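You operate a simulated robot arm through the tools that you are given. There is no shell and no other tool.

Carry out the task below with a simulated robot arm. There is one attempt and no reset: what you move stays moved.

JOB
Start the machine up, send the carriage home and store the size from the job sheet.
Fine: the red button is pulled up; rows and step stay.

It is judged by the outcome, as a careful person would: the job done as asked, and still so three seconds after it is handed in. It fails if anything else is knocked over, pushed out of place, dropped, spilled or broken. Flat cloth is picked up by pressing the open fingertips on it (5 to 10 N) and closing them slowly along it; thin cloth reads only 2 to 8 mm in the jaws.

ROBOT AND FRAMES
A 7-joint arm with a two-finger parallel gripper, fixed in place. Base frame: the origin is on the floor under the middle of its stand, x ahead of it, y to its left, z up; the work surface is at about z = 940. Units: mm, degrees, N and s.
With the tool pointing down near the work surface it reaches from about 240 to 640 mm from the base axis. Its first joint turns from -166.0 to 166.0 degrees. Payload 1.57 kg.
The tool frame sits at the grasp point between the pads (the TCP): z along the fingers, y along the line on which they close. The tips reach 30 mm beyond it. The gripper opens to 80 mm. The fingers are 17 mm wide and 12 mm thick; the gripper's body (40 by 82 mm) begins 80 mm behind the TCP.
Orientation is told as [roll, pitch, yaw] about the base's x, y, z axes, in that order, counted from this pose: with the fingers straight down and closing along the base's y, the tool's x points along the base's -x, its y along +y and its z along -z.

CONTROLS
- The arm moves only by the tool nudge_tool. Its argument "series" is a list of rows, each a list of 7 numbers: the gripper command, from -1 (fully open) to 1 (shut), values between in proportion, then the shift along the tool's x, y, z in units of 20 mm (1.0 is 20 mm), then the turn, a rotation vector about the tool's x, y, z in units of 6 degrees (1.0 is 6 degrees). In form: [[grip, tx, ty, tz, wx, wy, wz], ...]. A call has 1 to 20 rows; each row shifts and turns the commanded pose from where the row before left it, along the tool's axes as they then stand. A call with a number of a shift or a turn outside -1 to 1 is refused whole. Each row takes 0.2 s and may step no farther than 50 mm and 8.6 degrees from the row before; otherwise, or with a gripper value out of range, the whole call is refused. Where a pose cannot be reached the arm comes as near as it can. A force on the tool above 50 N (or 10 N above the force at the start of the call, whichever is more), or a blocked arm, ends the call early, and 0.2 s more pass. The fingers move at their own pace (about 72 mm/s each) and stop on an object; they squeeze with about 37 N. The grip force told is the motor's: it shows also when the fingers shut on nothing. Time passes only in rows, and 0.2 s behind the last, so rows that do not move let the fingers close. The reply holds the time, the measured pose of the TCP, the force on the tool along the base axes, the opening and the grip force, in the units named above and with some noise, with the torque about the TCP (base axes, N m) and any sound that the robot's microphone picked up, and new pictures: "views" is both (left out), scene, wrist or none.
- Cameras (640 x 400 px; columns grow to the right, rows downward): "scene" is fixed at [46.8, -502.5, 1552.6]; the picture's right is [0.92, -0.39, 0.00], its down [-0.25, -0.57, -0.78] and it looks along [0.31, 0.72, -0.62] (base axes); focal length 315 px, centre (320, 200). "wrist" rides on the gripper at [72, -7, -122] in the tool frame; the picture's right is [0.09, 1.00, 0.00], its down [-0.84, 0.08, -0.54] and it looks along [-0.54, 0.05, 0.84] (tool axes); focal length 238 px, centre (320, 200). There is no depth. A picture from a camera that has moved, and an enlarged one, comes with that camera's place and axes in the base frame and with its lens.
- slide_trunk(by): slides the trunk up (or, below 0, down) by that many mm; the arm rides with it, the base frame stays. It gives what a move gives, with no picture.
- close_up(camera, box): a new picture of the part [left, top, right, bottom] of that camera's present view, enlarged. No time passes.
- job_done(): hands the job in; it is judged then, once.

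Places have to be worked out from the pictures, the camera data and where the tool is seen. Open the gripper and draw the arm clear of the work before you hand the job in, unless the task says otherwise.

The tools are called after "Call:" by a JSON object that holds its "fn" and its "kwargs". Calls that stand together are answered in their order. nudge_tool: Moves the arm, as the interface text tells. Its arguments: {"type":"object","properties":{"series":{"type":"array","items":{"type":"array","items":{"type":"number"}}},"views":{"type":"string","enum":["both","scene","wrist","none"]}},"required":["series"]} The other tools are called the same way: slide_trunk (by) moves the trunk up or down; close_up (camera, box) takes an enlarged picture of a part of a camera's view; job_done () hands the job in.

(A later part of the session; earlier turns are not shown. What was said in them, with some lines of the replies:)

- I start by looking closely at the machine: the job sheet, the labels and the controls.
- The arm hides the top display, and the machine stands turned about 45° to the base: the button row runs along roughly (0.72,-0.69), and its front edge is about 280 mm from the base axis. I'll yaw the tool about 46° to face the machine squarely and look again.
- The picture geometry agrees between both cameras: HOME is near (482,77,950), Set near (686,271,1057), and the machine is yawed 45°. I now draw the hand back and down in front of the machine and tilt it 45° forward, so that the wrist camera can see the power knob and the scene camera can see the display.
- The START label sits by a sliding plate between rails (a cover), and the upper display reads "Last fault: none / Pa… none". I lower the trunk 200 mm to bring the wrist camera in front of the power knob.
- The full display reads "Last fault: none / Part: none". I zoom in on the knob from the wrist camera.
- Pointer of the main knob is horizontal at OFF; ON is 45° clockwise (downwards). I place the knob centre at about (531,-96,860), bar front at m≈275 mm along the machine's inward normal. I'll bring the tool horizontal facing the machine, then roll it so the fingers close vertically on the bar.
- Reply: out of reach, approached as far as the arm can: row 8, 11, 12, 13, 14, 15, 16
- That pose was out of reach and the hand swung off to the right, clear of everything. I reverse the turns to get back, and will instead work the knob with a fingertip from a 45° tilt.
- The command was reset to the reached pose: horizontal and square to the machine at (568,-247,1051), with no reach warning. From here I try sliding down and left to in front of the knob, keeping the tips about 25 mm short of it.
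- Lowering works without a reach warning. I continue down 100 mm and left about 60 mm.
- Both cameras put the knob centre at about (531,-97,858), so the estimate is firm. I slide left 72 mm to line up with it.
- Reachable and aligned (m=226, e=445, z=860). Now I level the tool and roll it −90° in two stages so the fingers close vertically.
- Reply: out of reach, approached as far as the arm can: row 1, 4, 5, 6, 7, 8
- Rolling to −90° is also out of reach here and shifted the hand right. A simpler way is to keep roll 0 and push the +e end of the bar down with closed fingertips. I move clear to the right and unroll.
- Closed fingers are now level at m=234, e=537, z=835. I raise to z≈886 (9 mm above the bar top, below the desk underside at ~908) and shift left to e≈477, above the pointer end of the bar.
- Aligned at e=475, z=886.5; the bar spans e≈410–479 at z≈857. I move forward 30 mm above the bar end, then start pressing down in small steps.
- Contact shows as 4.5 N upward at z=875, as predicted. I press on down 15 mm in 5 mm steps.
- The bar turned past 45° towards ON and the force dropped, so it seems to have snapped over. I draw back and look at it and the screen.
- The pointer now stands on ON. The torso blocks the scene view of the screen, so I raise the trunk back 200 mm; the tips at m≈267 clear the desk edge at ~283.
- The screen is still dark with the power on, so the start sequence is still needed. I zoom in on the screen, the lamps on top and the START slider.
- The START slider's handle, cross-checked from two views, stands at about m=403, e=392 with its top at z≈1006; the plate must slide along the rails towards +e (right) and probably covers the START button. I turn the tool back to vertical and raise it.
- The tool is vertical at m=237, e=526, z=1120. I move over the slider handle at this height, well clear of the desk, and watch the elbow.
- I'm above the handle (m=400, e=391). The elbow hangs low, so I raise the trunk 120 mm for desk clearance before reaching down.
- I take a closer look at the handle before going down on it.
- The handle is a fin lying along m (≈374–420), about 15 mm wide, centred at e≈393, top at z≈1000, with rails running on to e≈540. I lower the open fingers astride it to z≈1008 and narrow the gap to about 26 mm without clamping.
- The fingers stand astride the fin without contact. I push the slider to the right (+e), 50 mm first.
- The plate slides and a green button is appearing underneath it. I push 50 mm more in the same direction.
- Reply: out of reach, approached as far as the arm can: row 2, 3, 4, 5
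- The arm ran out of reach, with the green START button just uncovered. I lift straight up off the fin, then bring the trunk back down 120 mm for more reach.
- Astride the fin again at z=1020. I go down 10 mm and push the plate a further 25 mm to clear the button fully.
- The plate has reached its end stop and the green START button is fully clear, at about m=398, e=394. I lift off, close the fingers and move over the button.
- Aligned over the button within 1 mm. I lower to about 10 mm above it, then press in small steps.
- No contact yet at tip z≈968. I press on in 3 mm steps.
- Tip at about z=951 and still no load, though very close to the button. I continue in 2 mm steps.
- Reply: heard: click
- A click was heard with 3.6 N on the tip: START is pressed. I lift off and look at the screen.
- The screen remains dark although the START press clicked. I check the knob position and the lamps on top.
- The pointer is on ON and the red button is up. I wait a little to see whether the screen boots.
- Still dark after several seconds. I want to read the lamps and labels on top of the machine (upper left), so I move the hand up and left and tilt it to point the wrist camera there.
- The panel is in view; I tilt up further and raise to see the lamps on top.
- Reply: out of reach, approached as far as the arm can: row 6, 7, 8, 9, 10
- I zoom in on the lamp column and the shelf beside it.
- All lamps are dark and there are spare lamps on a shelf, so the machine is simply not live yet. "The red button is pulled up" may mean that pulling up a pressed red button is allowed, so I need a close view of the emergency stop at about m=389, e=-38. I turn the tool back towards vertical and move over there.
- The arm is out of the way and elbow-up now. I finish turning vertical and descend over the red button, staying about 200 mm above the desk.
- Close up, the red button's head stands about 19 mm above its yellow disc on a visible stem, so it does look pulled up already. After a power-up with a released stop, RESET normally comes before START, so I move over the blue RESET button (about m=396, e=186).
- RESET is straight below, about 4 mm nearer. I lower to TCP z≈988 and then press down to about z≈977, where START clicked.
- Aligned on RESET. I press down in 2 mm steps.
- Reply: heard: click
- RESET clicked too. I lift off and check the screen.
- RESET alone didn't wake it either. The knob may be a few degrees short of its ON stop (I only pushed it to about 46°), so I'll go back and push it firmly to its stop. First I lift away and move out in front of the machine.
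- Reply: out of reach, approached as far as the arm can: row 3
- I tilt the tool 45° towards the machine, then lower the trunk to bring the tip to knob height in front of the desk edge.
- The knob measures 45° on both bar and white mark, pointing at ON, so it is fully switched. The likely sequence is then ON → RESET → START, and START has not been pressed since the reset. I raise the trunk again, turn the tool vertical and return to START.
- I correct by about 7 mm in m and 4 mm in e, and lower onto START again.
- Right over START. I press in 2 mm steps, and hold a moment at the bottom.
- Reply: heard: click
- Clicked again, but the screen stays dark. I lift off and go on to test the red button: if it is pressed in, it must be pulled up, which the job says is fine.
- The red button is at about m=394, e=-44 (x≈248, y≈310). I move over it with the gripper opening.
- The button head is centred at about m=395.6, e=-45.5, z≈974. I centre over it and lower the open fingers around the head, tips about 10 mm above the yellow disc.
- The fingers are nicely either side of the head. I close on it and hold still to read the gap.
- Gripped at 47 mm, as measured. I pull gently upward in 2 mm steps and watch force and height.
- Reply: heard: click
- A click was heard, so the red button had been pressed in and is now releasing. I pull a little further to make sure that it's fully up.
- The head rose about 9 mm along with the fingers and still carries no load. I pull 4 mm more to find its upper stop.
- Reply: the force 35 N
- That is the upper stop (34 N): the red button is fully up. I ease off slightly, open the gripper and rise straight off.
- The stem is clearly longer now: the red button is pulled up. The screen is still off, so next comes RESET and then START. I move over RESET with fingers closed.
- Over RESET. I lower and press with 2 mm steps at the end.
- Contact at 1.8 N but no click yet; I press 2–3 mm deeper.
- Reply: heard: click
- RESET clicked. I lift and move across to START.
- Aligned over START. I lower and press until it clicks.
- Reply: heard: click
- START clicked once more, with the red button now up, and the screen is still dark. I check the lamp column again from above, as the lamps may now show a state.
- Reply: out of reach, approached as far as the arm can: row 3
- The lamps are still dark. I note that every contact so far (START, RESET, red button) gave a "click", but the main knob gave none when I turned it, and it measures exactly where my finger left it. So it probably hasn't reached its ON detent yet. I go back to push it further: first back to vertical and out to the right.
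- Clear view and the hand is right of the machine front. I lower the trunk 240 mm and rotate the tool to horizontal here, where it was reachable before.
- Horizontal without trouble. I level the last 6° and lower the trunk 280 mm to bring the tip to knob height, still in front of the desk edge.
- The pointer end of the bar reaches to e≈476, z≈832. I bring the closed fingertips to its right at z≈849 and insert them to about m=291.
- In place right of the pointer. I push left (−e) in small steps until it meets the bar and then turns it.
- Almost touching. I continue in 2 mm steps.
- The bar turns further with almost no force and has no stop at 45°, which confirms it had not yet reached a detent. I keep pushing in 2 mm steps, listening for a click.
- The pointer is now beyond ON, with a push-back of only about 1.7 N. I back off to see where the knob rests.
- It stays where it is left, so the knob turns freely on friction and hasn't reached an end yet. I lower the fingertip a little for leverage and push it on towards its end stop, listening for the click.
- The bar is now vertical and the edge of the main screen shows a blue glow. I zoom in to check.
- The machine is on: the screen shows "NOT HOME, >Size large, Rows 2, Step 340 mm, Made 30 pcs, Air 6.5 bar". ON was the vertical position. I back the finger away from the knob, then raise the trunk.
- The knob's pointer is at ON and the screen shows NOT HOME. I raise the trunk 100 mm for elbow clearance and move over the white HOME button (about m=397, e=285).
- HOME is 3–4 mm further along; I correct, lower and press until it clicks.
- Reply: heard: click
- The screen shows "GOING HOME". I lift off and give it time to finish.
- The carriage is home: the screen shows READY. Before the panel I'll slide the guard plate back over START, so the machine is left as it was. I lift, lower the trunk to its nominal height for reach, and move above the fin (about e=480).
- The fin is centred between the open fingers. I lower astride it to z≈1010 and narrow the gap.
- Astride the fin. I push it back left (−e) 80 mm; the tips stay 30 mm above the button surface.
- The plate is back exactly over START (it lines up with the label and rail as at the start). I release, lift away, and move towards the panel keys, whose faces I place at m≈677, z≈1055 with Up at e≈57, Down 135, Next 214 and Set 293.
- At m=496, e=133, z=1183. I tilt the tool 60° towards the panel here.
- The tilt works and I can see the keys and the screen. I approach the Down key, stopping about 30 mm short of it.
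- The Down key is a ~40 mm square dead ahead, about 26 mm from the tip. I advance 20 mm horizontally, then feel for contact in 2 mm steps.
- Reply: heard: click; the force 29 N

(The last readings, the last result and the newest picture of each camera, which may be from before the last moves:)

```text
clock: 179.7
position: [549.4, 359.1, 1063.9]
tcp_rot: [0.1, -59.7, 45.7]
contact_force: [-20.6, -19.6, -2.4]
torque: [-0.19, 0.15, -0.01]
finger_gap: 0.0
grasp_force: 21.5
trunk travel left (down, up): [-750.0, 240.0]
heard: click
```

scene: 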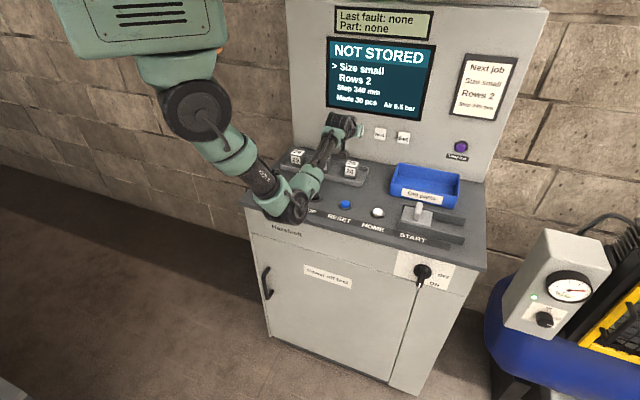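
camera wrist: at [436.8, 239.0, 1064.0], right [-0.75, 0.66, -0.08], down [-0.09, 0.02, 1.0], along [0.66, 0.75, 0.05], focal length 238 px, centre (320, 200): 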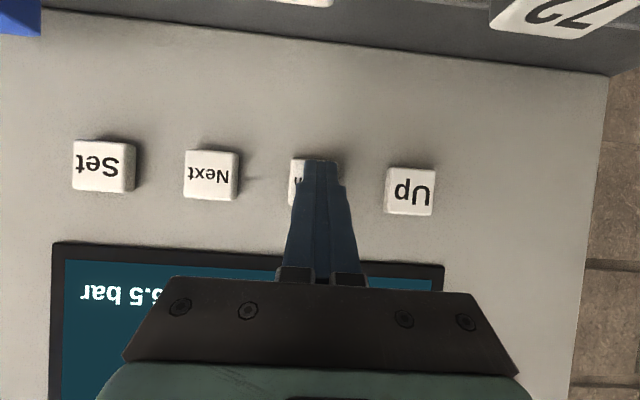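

One press of Down: the screen now shows "NOT STORED, >Size small, Rows 2, Step 340 mm". I back off straight and move right to the Set key.

Call:
{"fn": "nudge_tool", "kwargs": {"series": [[1, 0.4, 0, -0.693, 0, 0, 0], [1, 0.4, 0, -0.693, 0, 0, 0], [1, 0, -0.89, 0, 0, 0, 0], [1, 0, -0.89, 0, 0, 0, 0], [1, 0, -0.89, 0, 0, 0, 0], [1, 0, -0.89, 0, 0, 0, 0], [1, 0, -0.89, 0, 0, 0, 0], [1, 0, -0.89, 0, 0, 0, 0], [1, 0, -0.89, 0, 0, 0, 0], [1, 0, -0.89, 0, 0, 0, 0], [1, 0, -0.89, 0, 0, 0, 0]], "views": "both"}}

Call:
{"fn": "close_up", "kwargs": {"camera": "scene", "box": [310, 0, 550, 150]}}

Call:
{"fn": "close_up", "kwargs": {"camera": "wrist", "box": [220, 100, 420, 220]}}

```text
clock: 182.1
position: [644.3, 227.4, 1064.9]
tcp_rot: [0.0, -59.7, 45.7]
contact_force: [0.4, -0.5, -0.2]
torque: [0.03, 0.0, 0.01]
finger_gap: 0.1
grasp_force: 21.6
trunk travel left (down, up): [-750.0, 240.0]
camera wrist: at [548.3, 120.3, 1064.9], right [-0.75, 0.66, -0.08], down [-0.09, 0.02, 1.0], along [0.66, 0.75, 0.04], focal length 238 px, centre (320, 200)
```

scene: 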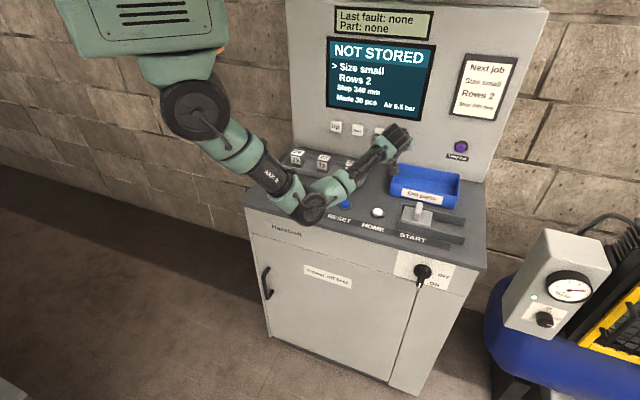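
wrist: 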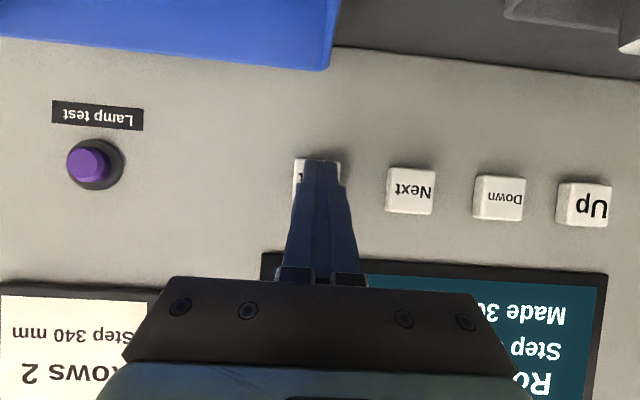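

```text
2.67 times, centred on (430, 75) of scene
camera zoom: at [46.8, -502.5, 1552.6], right [0.92, -0.39, 0.0], down [-0.25, -0.57, -0.78], along [0.31, 0.72, -0.62], focal length 840 px, centre (27, 533)
```

zoom: 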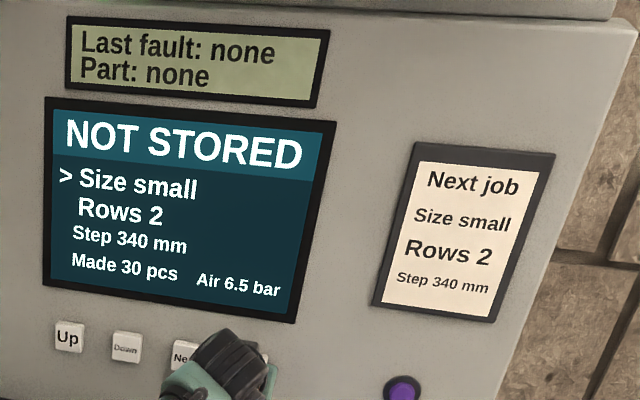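

```text
3.20 times, centred on (320, 160) of wrist
camera zoom: at [548.3, 120.3, 1064.9], right [-0.75, 0.66, -0.08], down [-0.09, 0.02, 1.0], along [0.66, 0.75, 0.04], focal length 763 px, centre (320, 328)
```

zoom: 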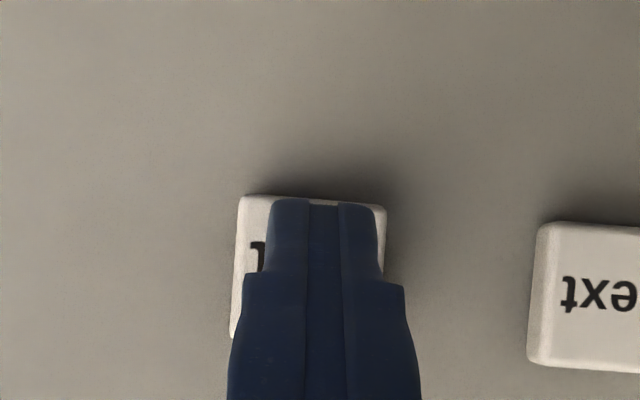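

Centred on Set. I advance 20 mm and then in 2 mm steps until it clicks.

Call:
{"fn": "nudge_tool", "kwargs": {"series": [[1, -0.25, 0, 0.433, 0, 0, 0], [1, -0.25, 0, 0.433, 0, 0, 0], [1, -0.05, 0, 0.0866, 0, 0, 0], [1, -0.05, 0, 0.0866, 0, 0, 0], [1, -0.05, 0, 0.0866, 0, 0, 0]], "views": "scene"}}

```text
clock: 183.3
position: [660.4, 245.5, 1064.9]
tcp_rot: [0.0, -59.8, 45.8]
contact_force: [-3.8, -4.0, 0.5]
torque: [-0.04, 0.0, -0.02]
finger_gap: 0.1
grasp_force: 21.6
trunk travel left (down, up): [-750.0, 240.0]
heard: click
```

scene: 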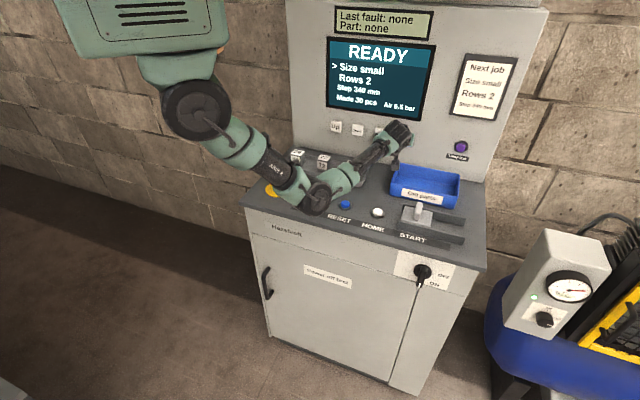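

The screen reads READY with "Size small, Rows 2, Step 340 mm" – it is stored. I back off straight, then rise and draw the arm back clear of the machine.

Call:
{"fn": "nudge_tool", "kwargs": {"series": [[1, 0.4, 0, -0.693, 0, 0, 0], [1, 0.4, 0, -0.693, 0, 0, 0], [1, 0.4, 0, -0.693, 0, 0, 0], [1, 0.4, 0, -0.693, 0, 0, 0], [1, -0.866, 0, -0.5, 0, 0, 0], [1, -0.866, 0, -0.5, 0, 0, 0], [1, -0.866, 0, -0.5, 0, 0, 0], [1, -0.866, 0, -0.5, 0, 0, 0], [1, -0.866, 0, -0.5, 0, 0, 0], [1, -0.866, 0, -0.5, 0, 0, 0], [1, 0.5, 0, -0.866, 0, 0, 0], [1, 0.5, 0, -0.866, 0, 0, 0], [1, 0.5, 0, -0.866, 0, 0, 0], [1, 0.5, 0, -0.866, 0, 0, 0]], "views": "both"}}

Call:
{"fn": "close_up", "kwargs": {"camera": "scene", "box": [310, 0, 550, 150]}}

```text
clock: 186.3
position: [561.9, 142.2, 1185.9]
tcp_rot: [-0.2, -60.0, 46.0]
contact_force: [0.5, -0.5, -0.1]
torque: [-0.01, -0.01, -0.05]
finger_gap: 0.0
grasp_force: 21.4
trunk travel left (down, up): [-750.0, 240.0]
camera wrist: at [466.6, 35.6, 1183.6], right [-0.75, 0.66, -0.08], down [-0.09, 0.02, 1.0], along [0.66, 0.75, 0.04], focal length 238 px, centre (320, 200)
```

scene: 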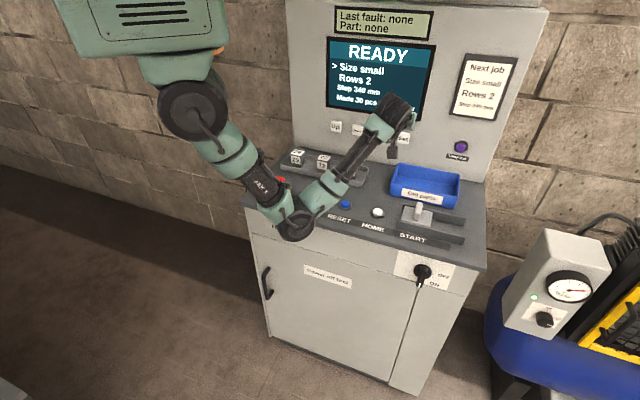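
wrist: 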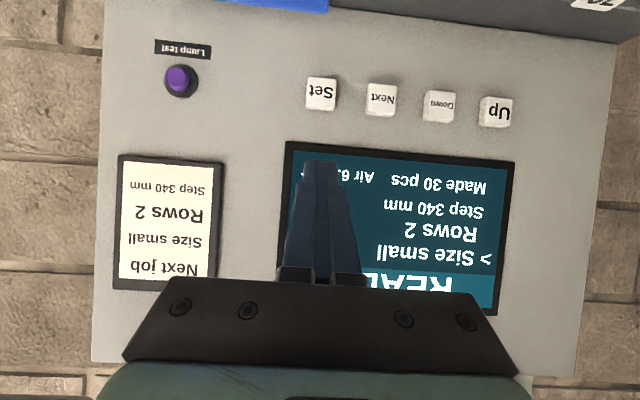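

```text
2.67 times, centred on (430, 75) of scene
camera zoom: at [46.8, -502.5, 1552.6], right [0.92, -0.39, 0.0], down [-0.25, -0.57, -0.78], along [0.31, 0.72, -0.62], focal length 840 px, centre (27, 533)
```

zoom: 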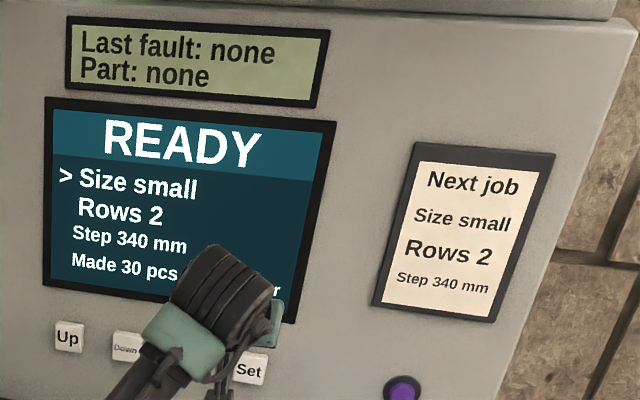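

Everything reads as wanted. I raise the trunk to lift the arm well clear, open the gripper, turn it vertical and draw it back.

Call:
{"fn": "slide_trunk", "kwargs": {"by": 120}}

Call:
{"fn": "nudge_tool", "kwargs": {"series": [[-1, 0.4, 0, -0.69, 0, 0, 0], [-1, 0.4, 0, -0.69, 0, 0, 0], [-1, 0.4, 0, -0.69, 0, 0, 0], [-1, 0, 0, 0, 0, 1, 0], [-1, 0, 0, 0, 0, 1, 0], [-1, 0, 0, 0, 0, 1, 0], [-1, 0, 0, 0, 0, 1, 0], [-1, 0, 0, 0, 0, 1, 0], [-1, 0, 0, 0, 0, 1, 0], [-1, 0, 0, 0, 0, 1, 0], [-1, 0, 0, 0, 0, 1, 0], [-1, 0, 0, 0, 0, 1, 0], [-1, 0, 0, 0, 0, 1, 0], [-1, 0.9, 0, 0, 0, 0, 0], [-1, 0.9, 0, 0, 0, 0, 0], [-1, 0.9, 0, 0, 0, 0, 0], [-1, 0.9, 0, 0, 0, 0, 0], [-1, 0.9, 0, 0, 0, 0, 0]], "views": "both"}}

Call:
{"fn": "close_up", "kwargs": {"camera": "scene", "box": [240, 150, 480, 300]}}

Call:
{"fn": "close_up", "kwargs": {"camera": "scene", "box": [310, 0, 550, 150]}}

```text
clock: 187.8
position: [562.4, 141.6, 1304.1]
tcp_rot: [-0.1, -59.8, 45.9]
contact_force: [-0.7, 1.0, 0.4]
torque: [-0.01, 0.03, 0.02]
finger_gap: 0.0
grasp_force: 21.4
trunk travel left (down, up): [-870.0, 120.0]
```

```text
clock: 191.6
position: [464.1, 43.3, 1305.1]
tcp_rot: [0.0, 0.1, 45.8]
contact_force: [-0.1, 0.1, 0.1]
torque: [-0.01, 0.02, 0.02]
finger_gap: 79.9
grasp_force: 0.1
trunk travel left (down, up): [-870.0, 120.0]
camera wrist: at [418.4, -12.6, 1427.7], right [-0.78, 0.63, 0.0], down [0.53, 0.66, 0.54], along [0.34, 0.42, -0.84], focal length 238 px, centre (320, 200)
```

scene: 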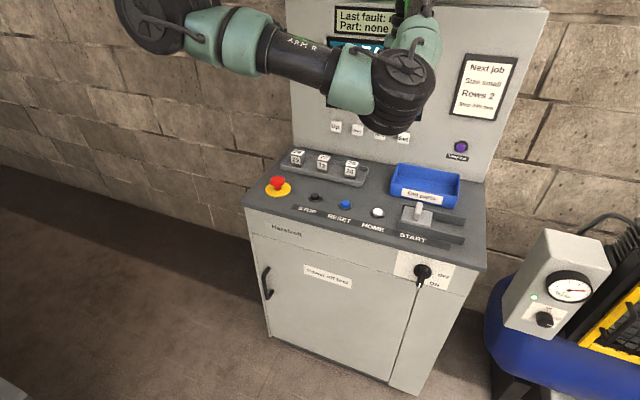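
wrist: 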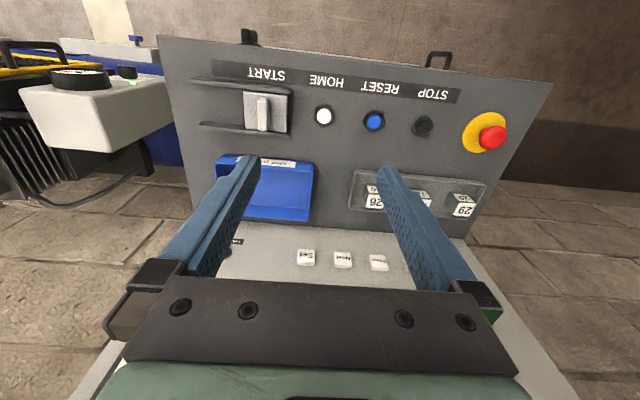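

```text
2.67 times, centred on (360, 225) of scene
camera zoom: at [46.8, -502.5, 1552.6], right [0.92, -0.39, 0.0], down [-0.25, -0.57, -0.78], along [0.31, 0.72, -0.62], focal length 840 px, centre (213, 133)
```

zoom: 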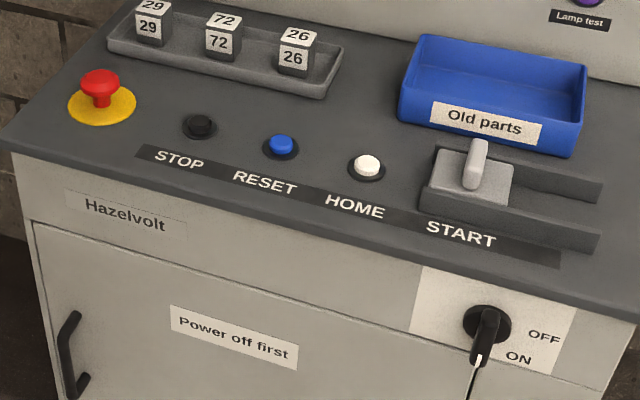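

```text
2.67 times, centred on (430, 75) of scene
camera zoom: at [46.8, -502.5, 1552.6], right [0.92, -0.39, 0.0], down [-0.25, -0.57, -0.78], along [0.31, 0.72, -0.62], focal length 840 px, centre (27, 533)
```

zoom: 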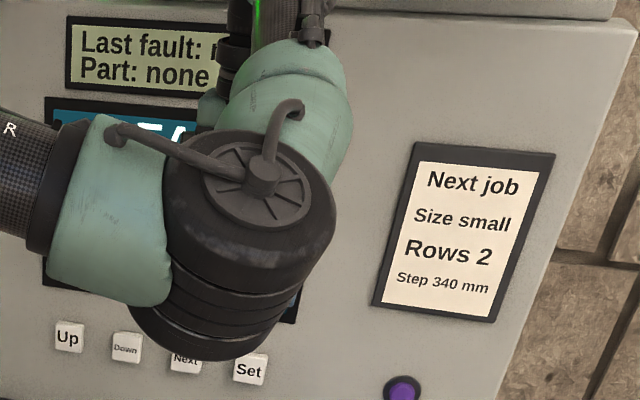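

Desk is in order: guard plate back, parts trays untouched, red button up, pointer at ON. The arm hides the screen, so I swing it aside for one last look.

Call:
{"fn": "nudge_tool", "kwargs": {"series": [[-1, 0.6, -0.9, -0.4, 0, 0, 0], [-1, 0.6, -0.9, -0.4, 0, 0, 0], [-1, 0.6, -0.9, -0.4, 0, 0, 0], [-1, 0.6, -0.9, -0.4, 0, 0, 0], [-1, 0.6, -0.9, -0.4, 0, 0, 0], [-1, 0.6, -0.9, -0.4, 0, 0, 0], [-1, 0.6, -0.9, -0.4, 0, 0, 0], [-1, 0.6, -0.9, -0.4, 0, 0, 0], [-1, 0.6, -0.9, -0.4, 0, 0, 0], [-1, 0.6, -0.9, -0.4, 0, 0, 0]], "views": "scene"}}

Call:
{"fn": "close_up", "kwargs": {"camera": "scene", "box": [310, 0, 550, 150]}}

```text
clock: 193.8
position: [510.9, -170.0, 1385.9]
tcp_rot: [0.1, 0.2, 45.8]
contact_force: [-0.3, -0.6, -0.7]
torque: [0.0, 0.02, 0.0]
finger_gap: 80.0
grasp_force: 0.0
trunk travel left (down, up): [-870.0, 120.0]
```

scene: 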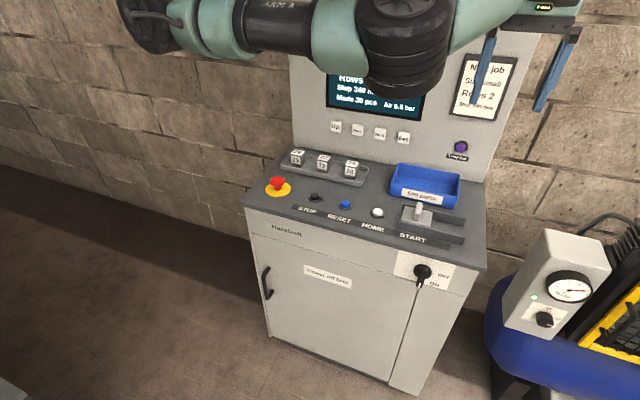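

```text
2.67 times, centred on (430, 75) of scene
camera zoom: at [46.8, -502.5, 1552.6], right [0.92, -0.39, 0.0], down [-0.25, -0.57, -0.78], along [0.31, 0.72, -0.62], focal length 840 px, centre (27, 533)
```

zoom: 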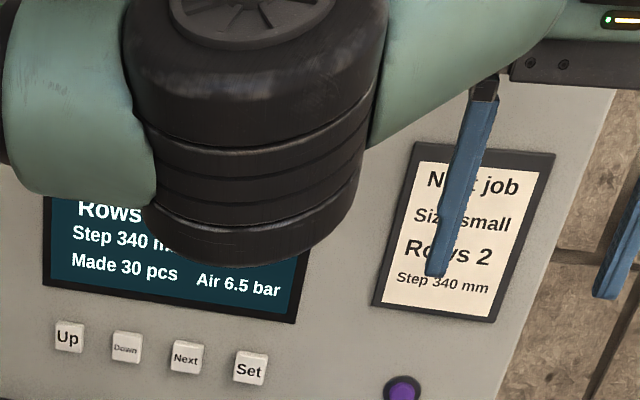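

I raise the trunk the rest of the way to clear the view of the screen.

Call:
{"fn": "slide_trunk", "kwargs": {"by": 120}}

Call:
{"fn": "close_up", "kwargs": {"camera": "scene", "box": [310, 0, 550, 150]}}

```text
clock: 195.3
position: [511.2, -167.4, 1505.7]
tcp_rot: [-0.1, 0.1, 45.8]
contact_force: [0.1, 0.3, -0.2]
torque: [0.01, -0.02, -0.03]
finger_gap: 80.0
grasp_force: 0.1
trunk travel left (down, up): [-990.0, 0.0]
```

```text
2.67 times, centred on (430, 75) of scene
camera zoom: at [46.8, -502.5, 1552.6], right [0.92, -0.39, 0.0], down [-0.25, -0.57, -0.78], along [0.31, 0.72, -0.62], focal length 840 px, centre (27, 533)
```

zoom: 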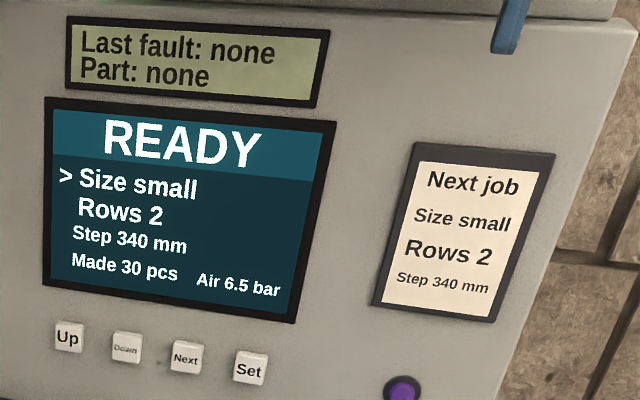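

The screen shows READY, Size small, Rows 2, Step 340 mm, matching the job sheet; Made is still 30 pcs. The gripper is open and the arm is clear of everything, so I hand the job in.

Call:
{"fn": "job_done", "kwargs": {}}

```text
The job is handed in.
```

The machine is powered up, the carriage is home and the job sheet's size is stored. The screen shows READY, Size small, Rows 2 and Step 340 mm, and the count still reads 30 pieces.

- **Power:** the main switch is fully at ON. My first turn stopped halfway and left the machine dark, so I had to go back and push it the rest of the way.
- **Red button:** it was pressed in when I started. I pulled it up until it clicked and met its stop.
- **Extra button presses:** while looking for why the machine was dark, I slid the START guard aside. I pressed START three times and RESET twice, all before the machine had power. I saw no effect from any of these, and I have not pressed START since it came on.
- **Home and size:** HOME ran through GOING HOME to READY. I then pressed Down once to change large to small, and Set to store it.
- **Left as found:** the START guard is back over its button and the rest of the desk is as it was. The gripper is open and the arm is clear of the machine.
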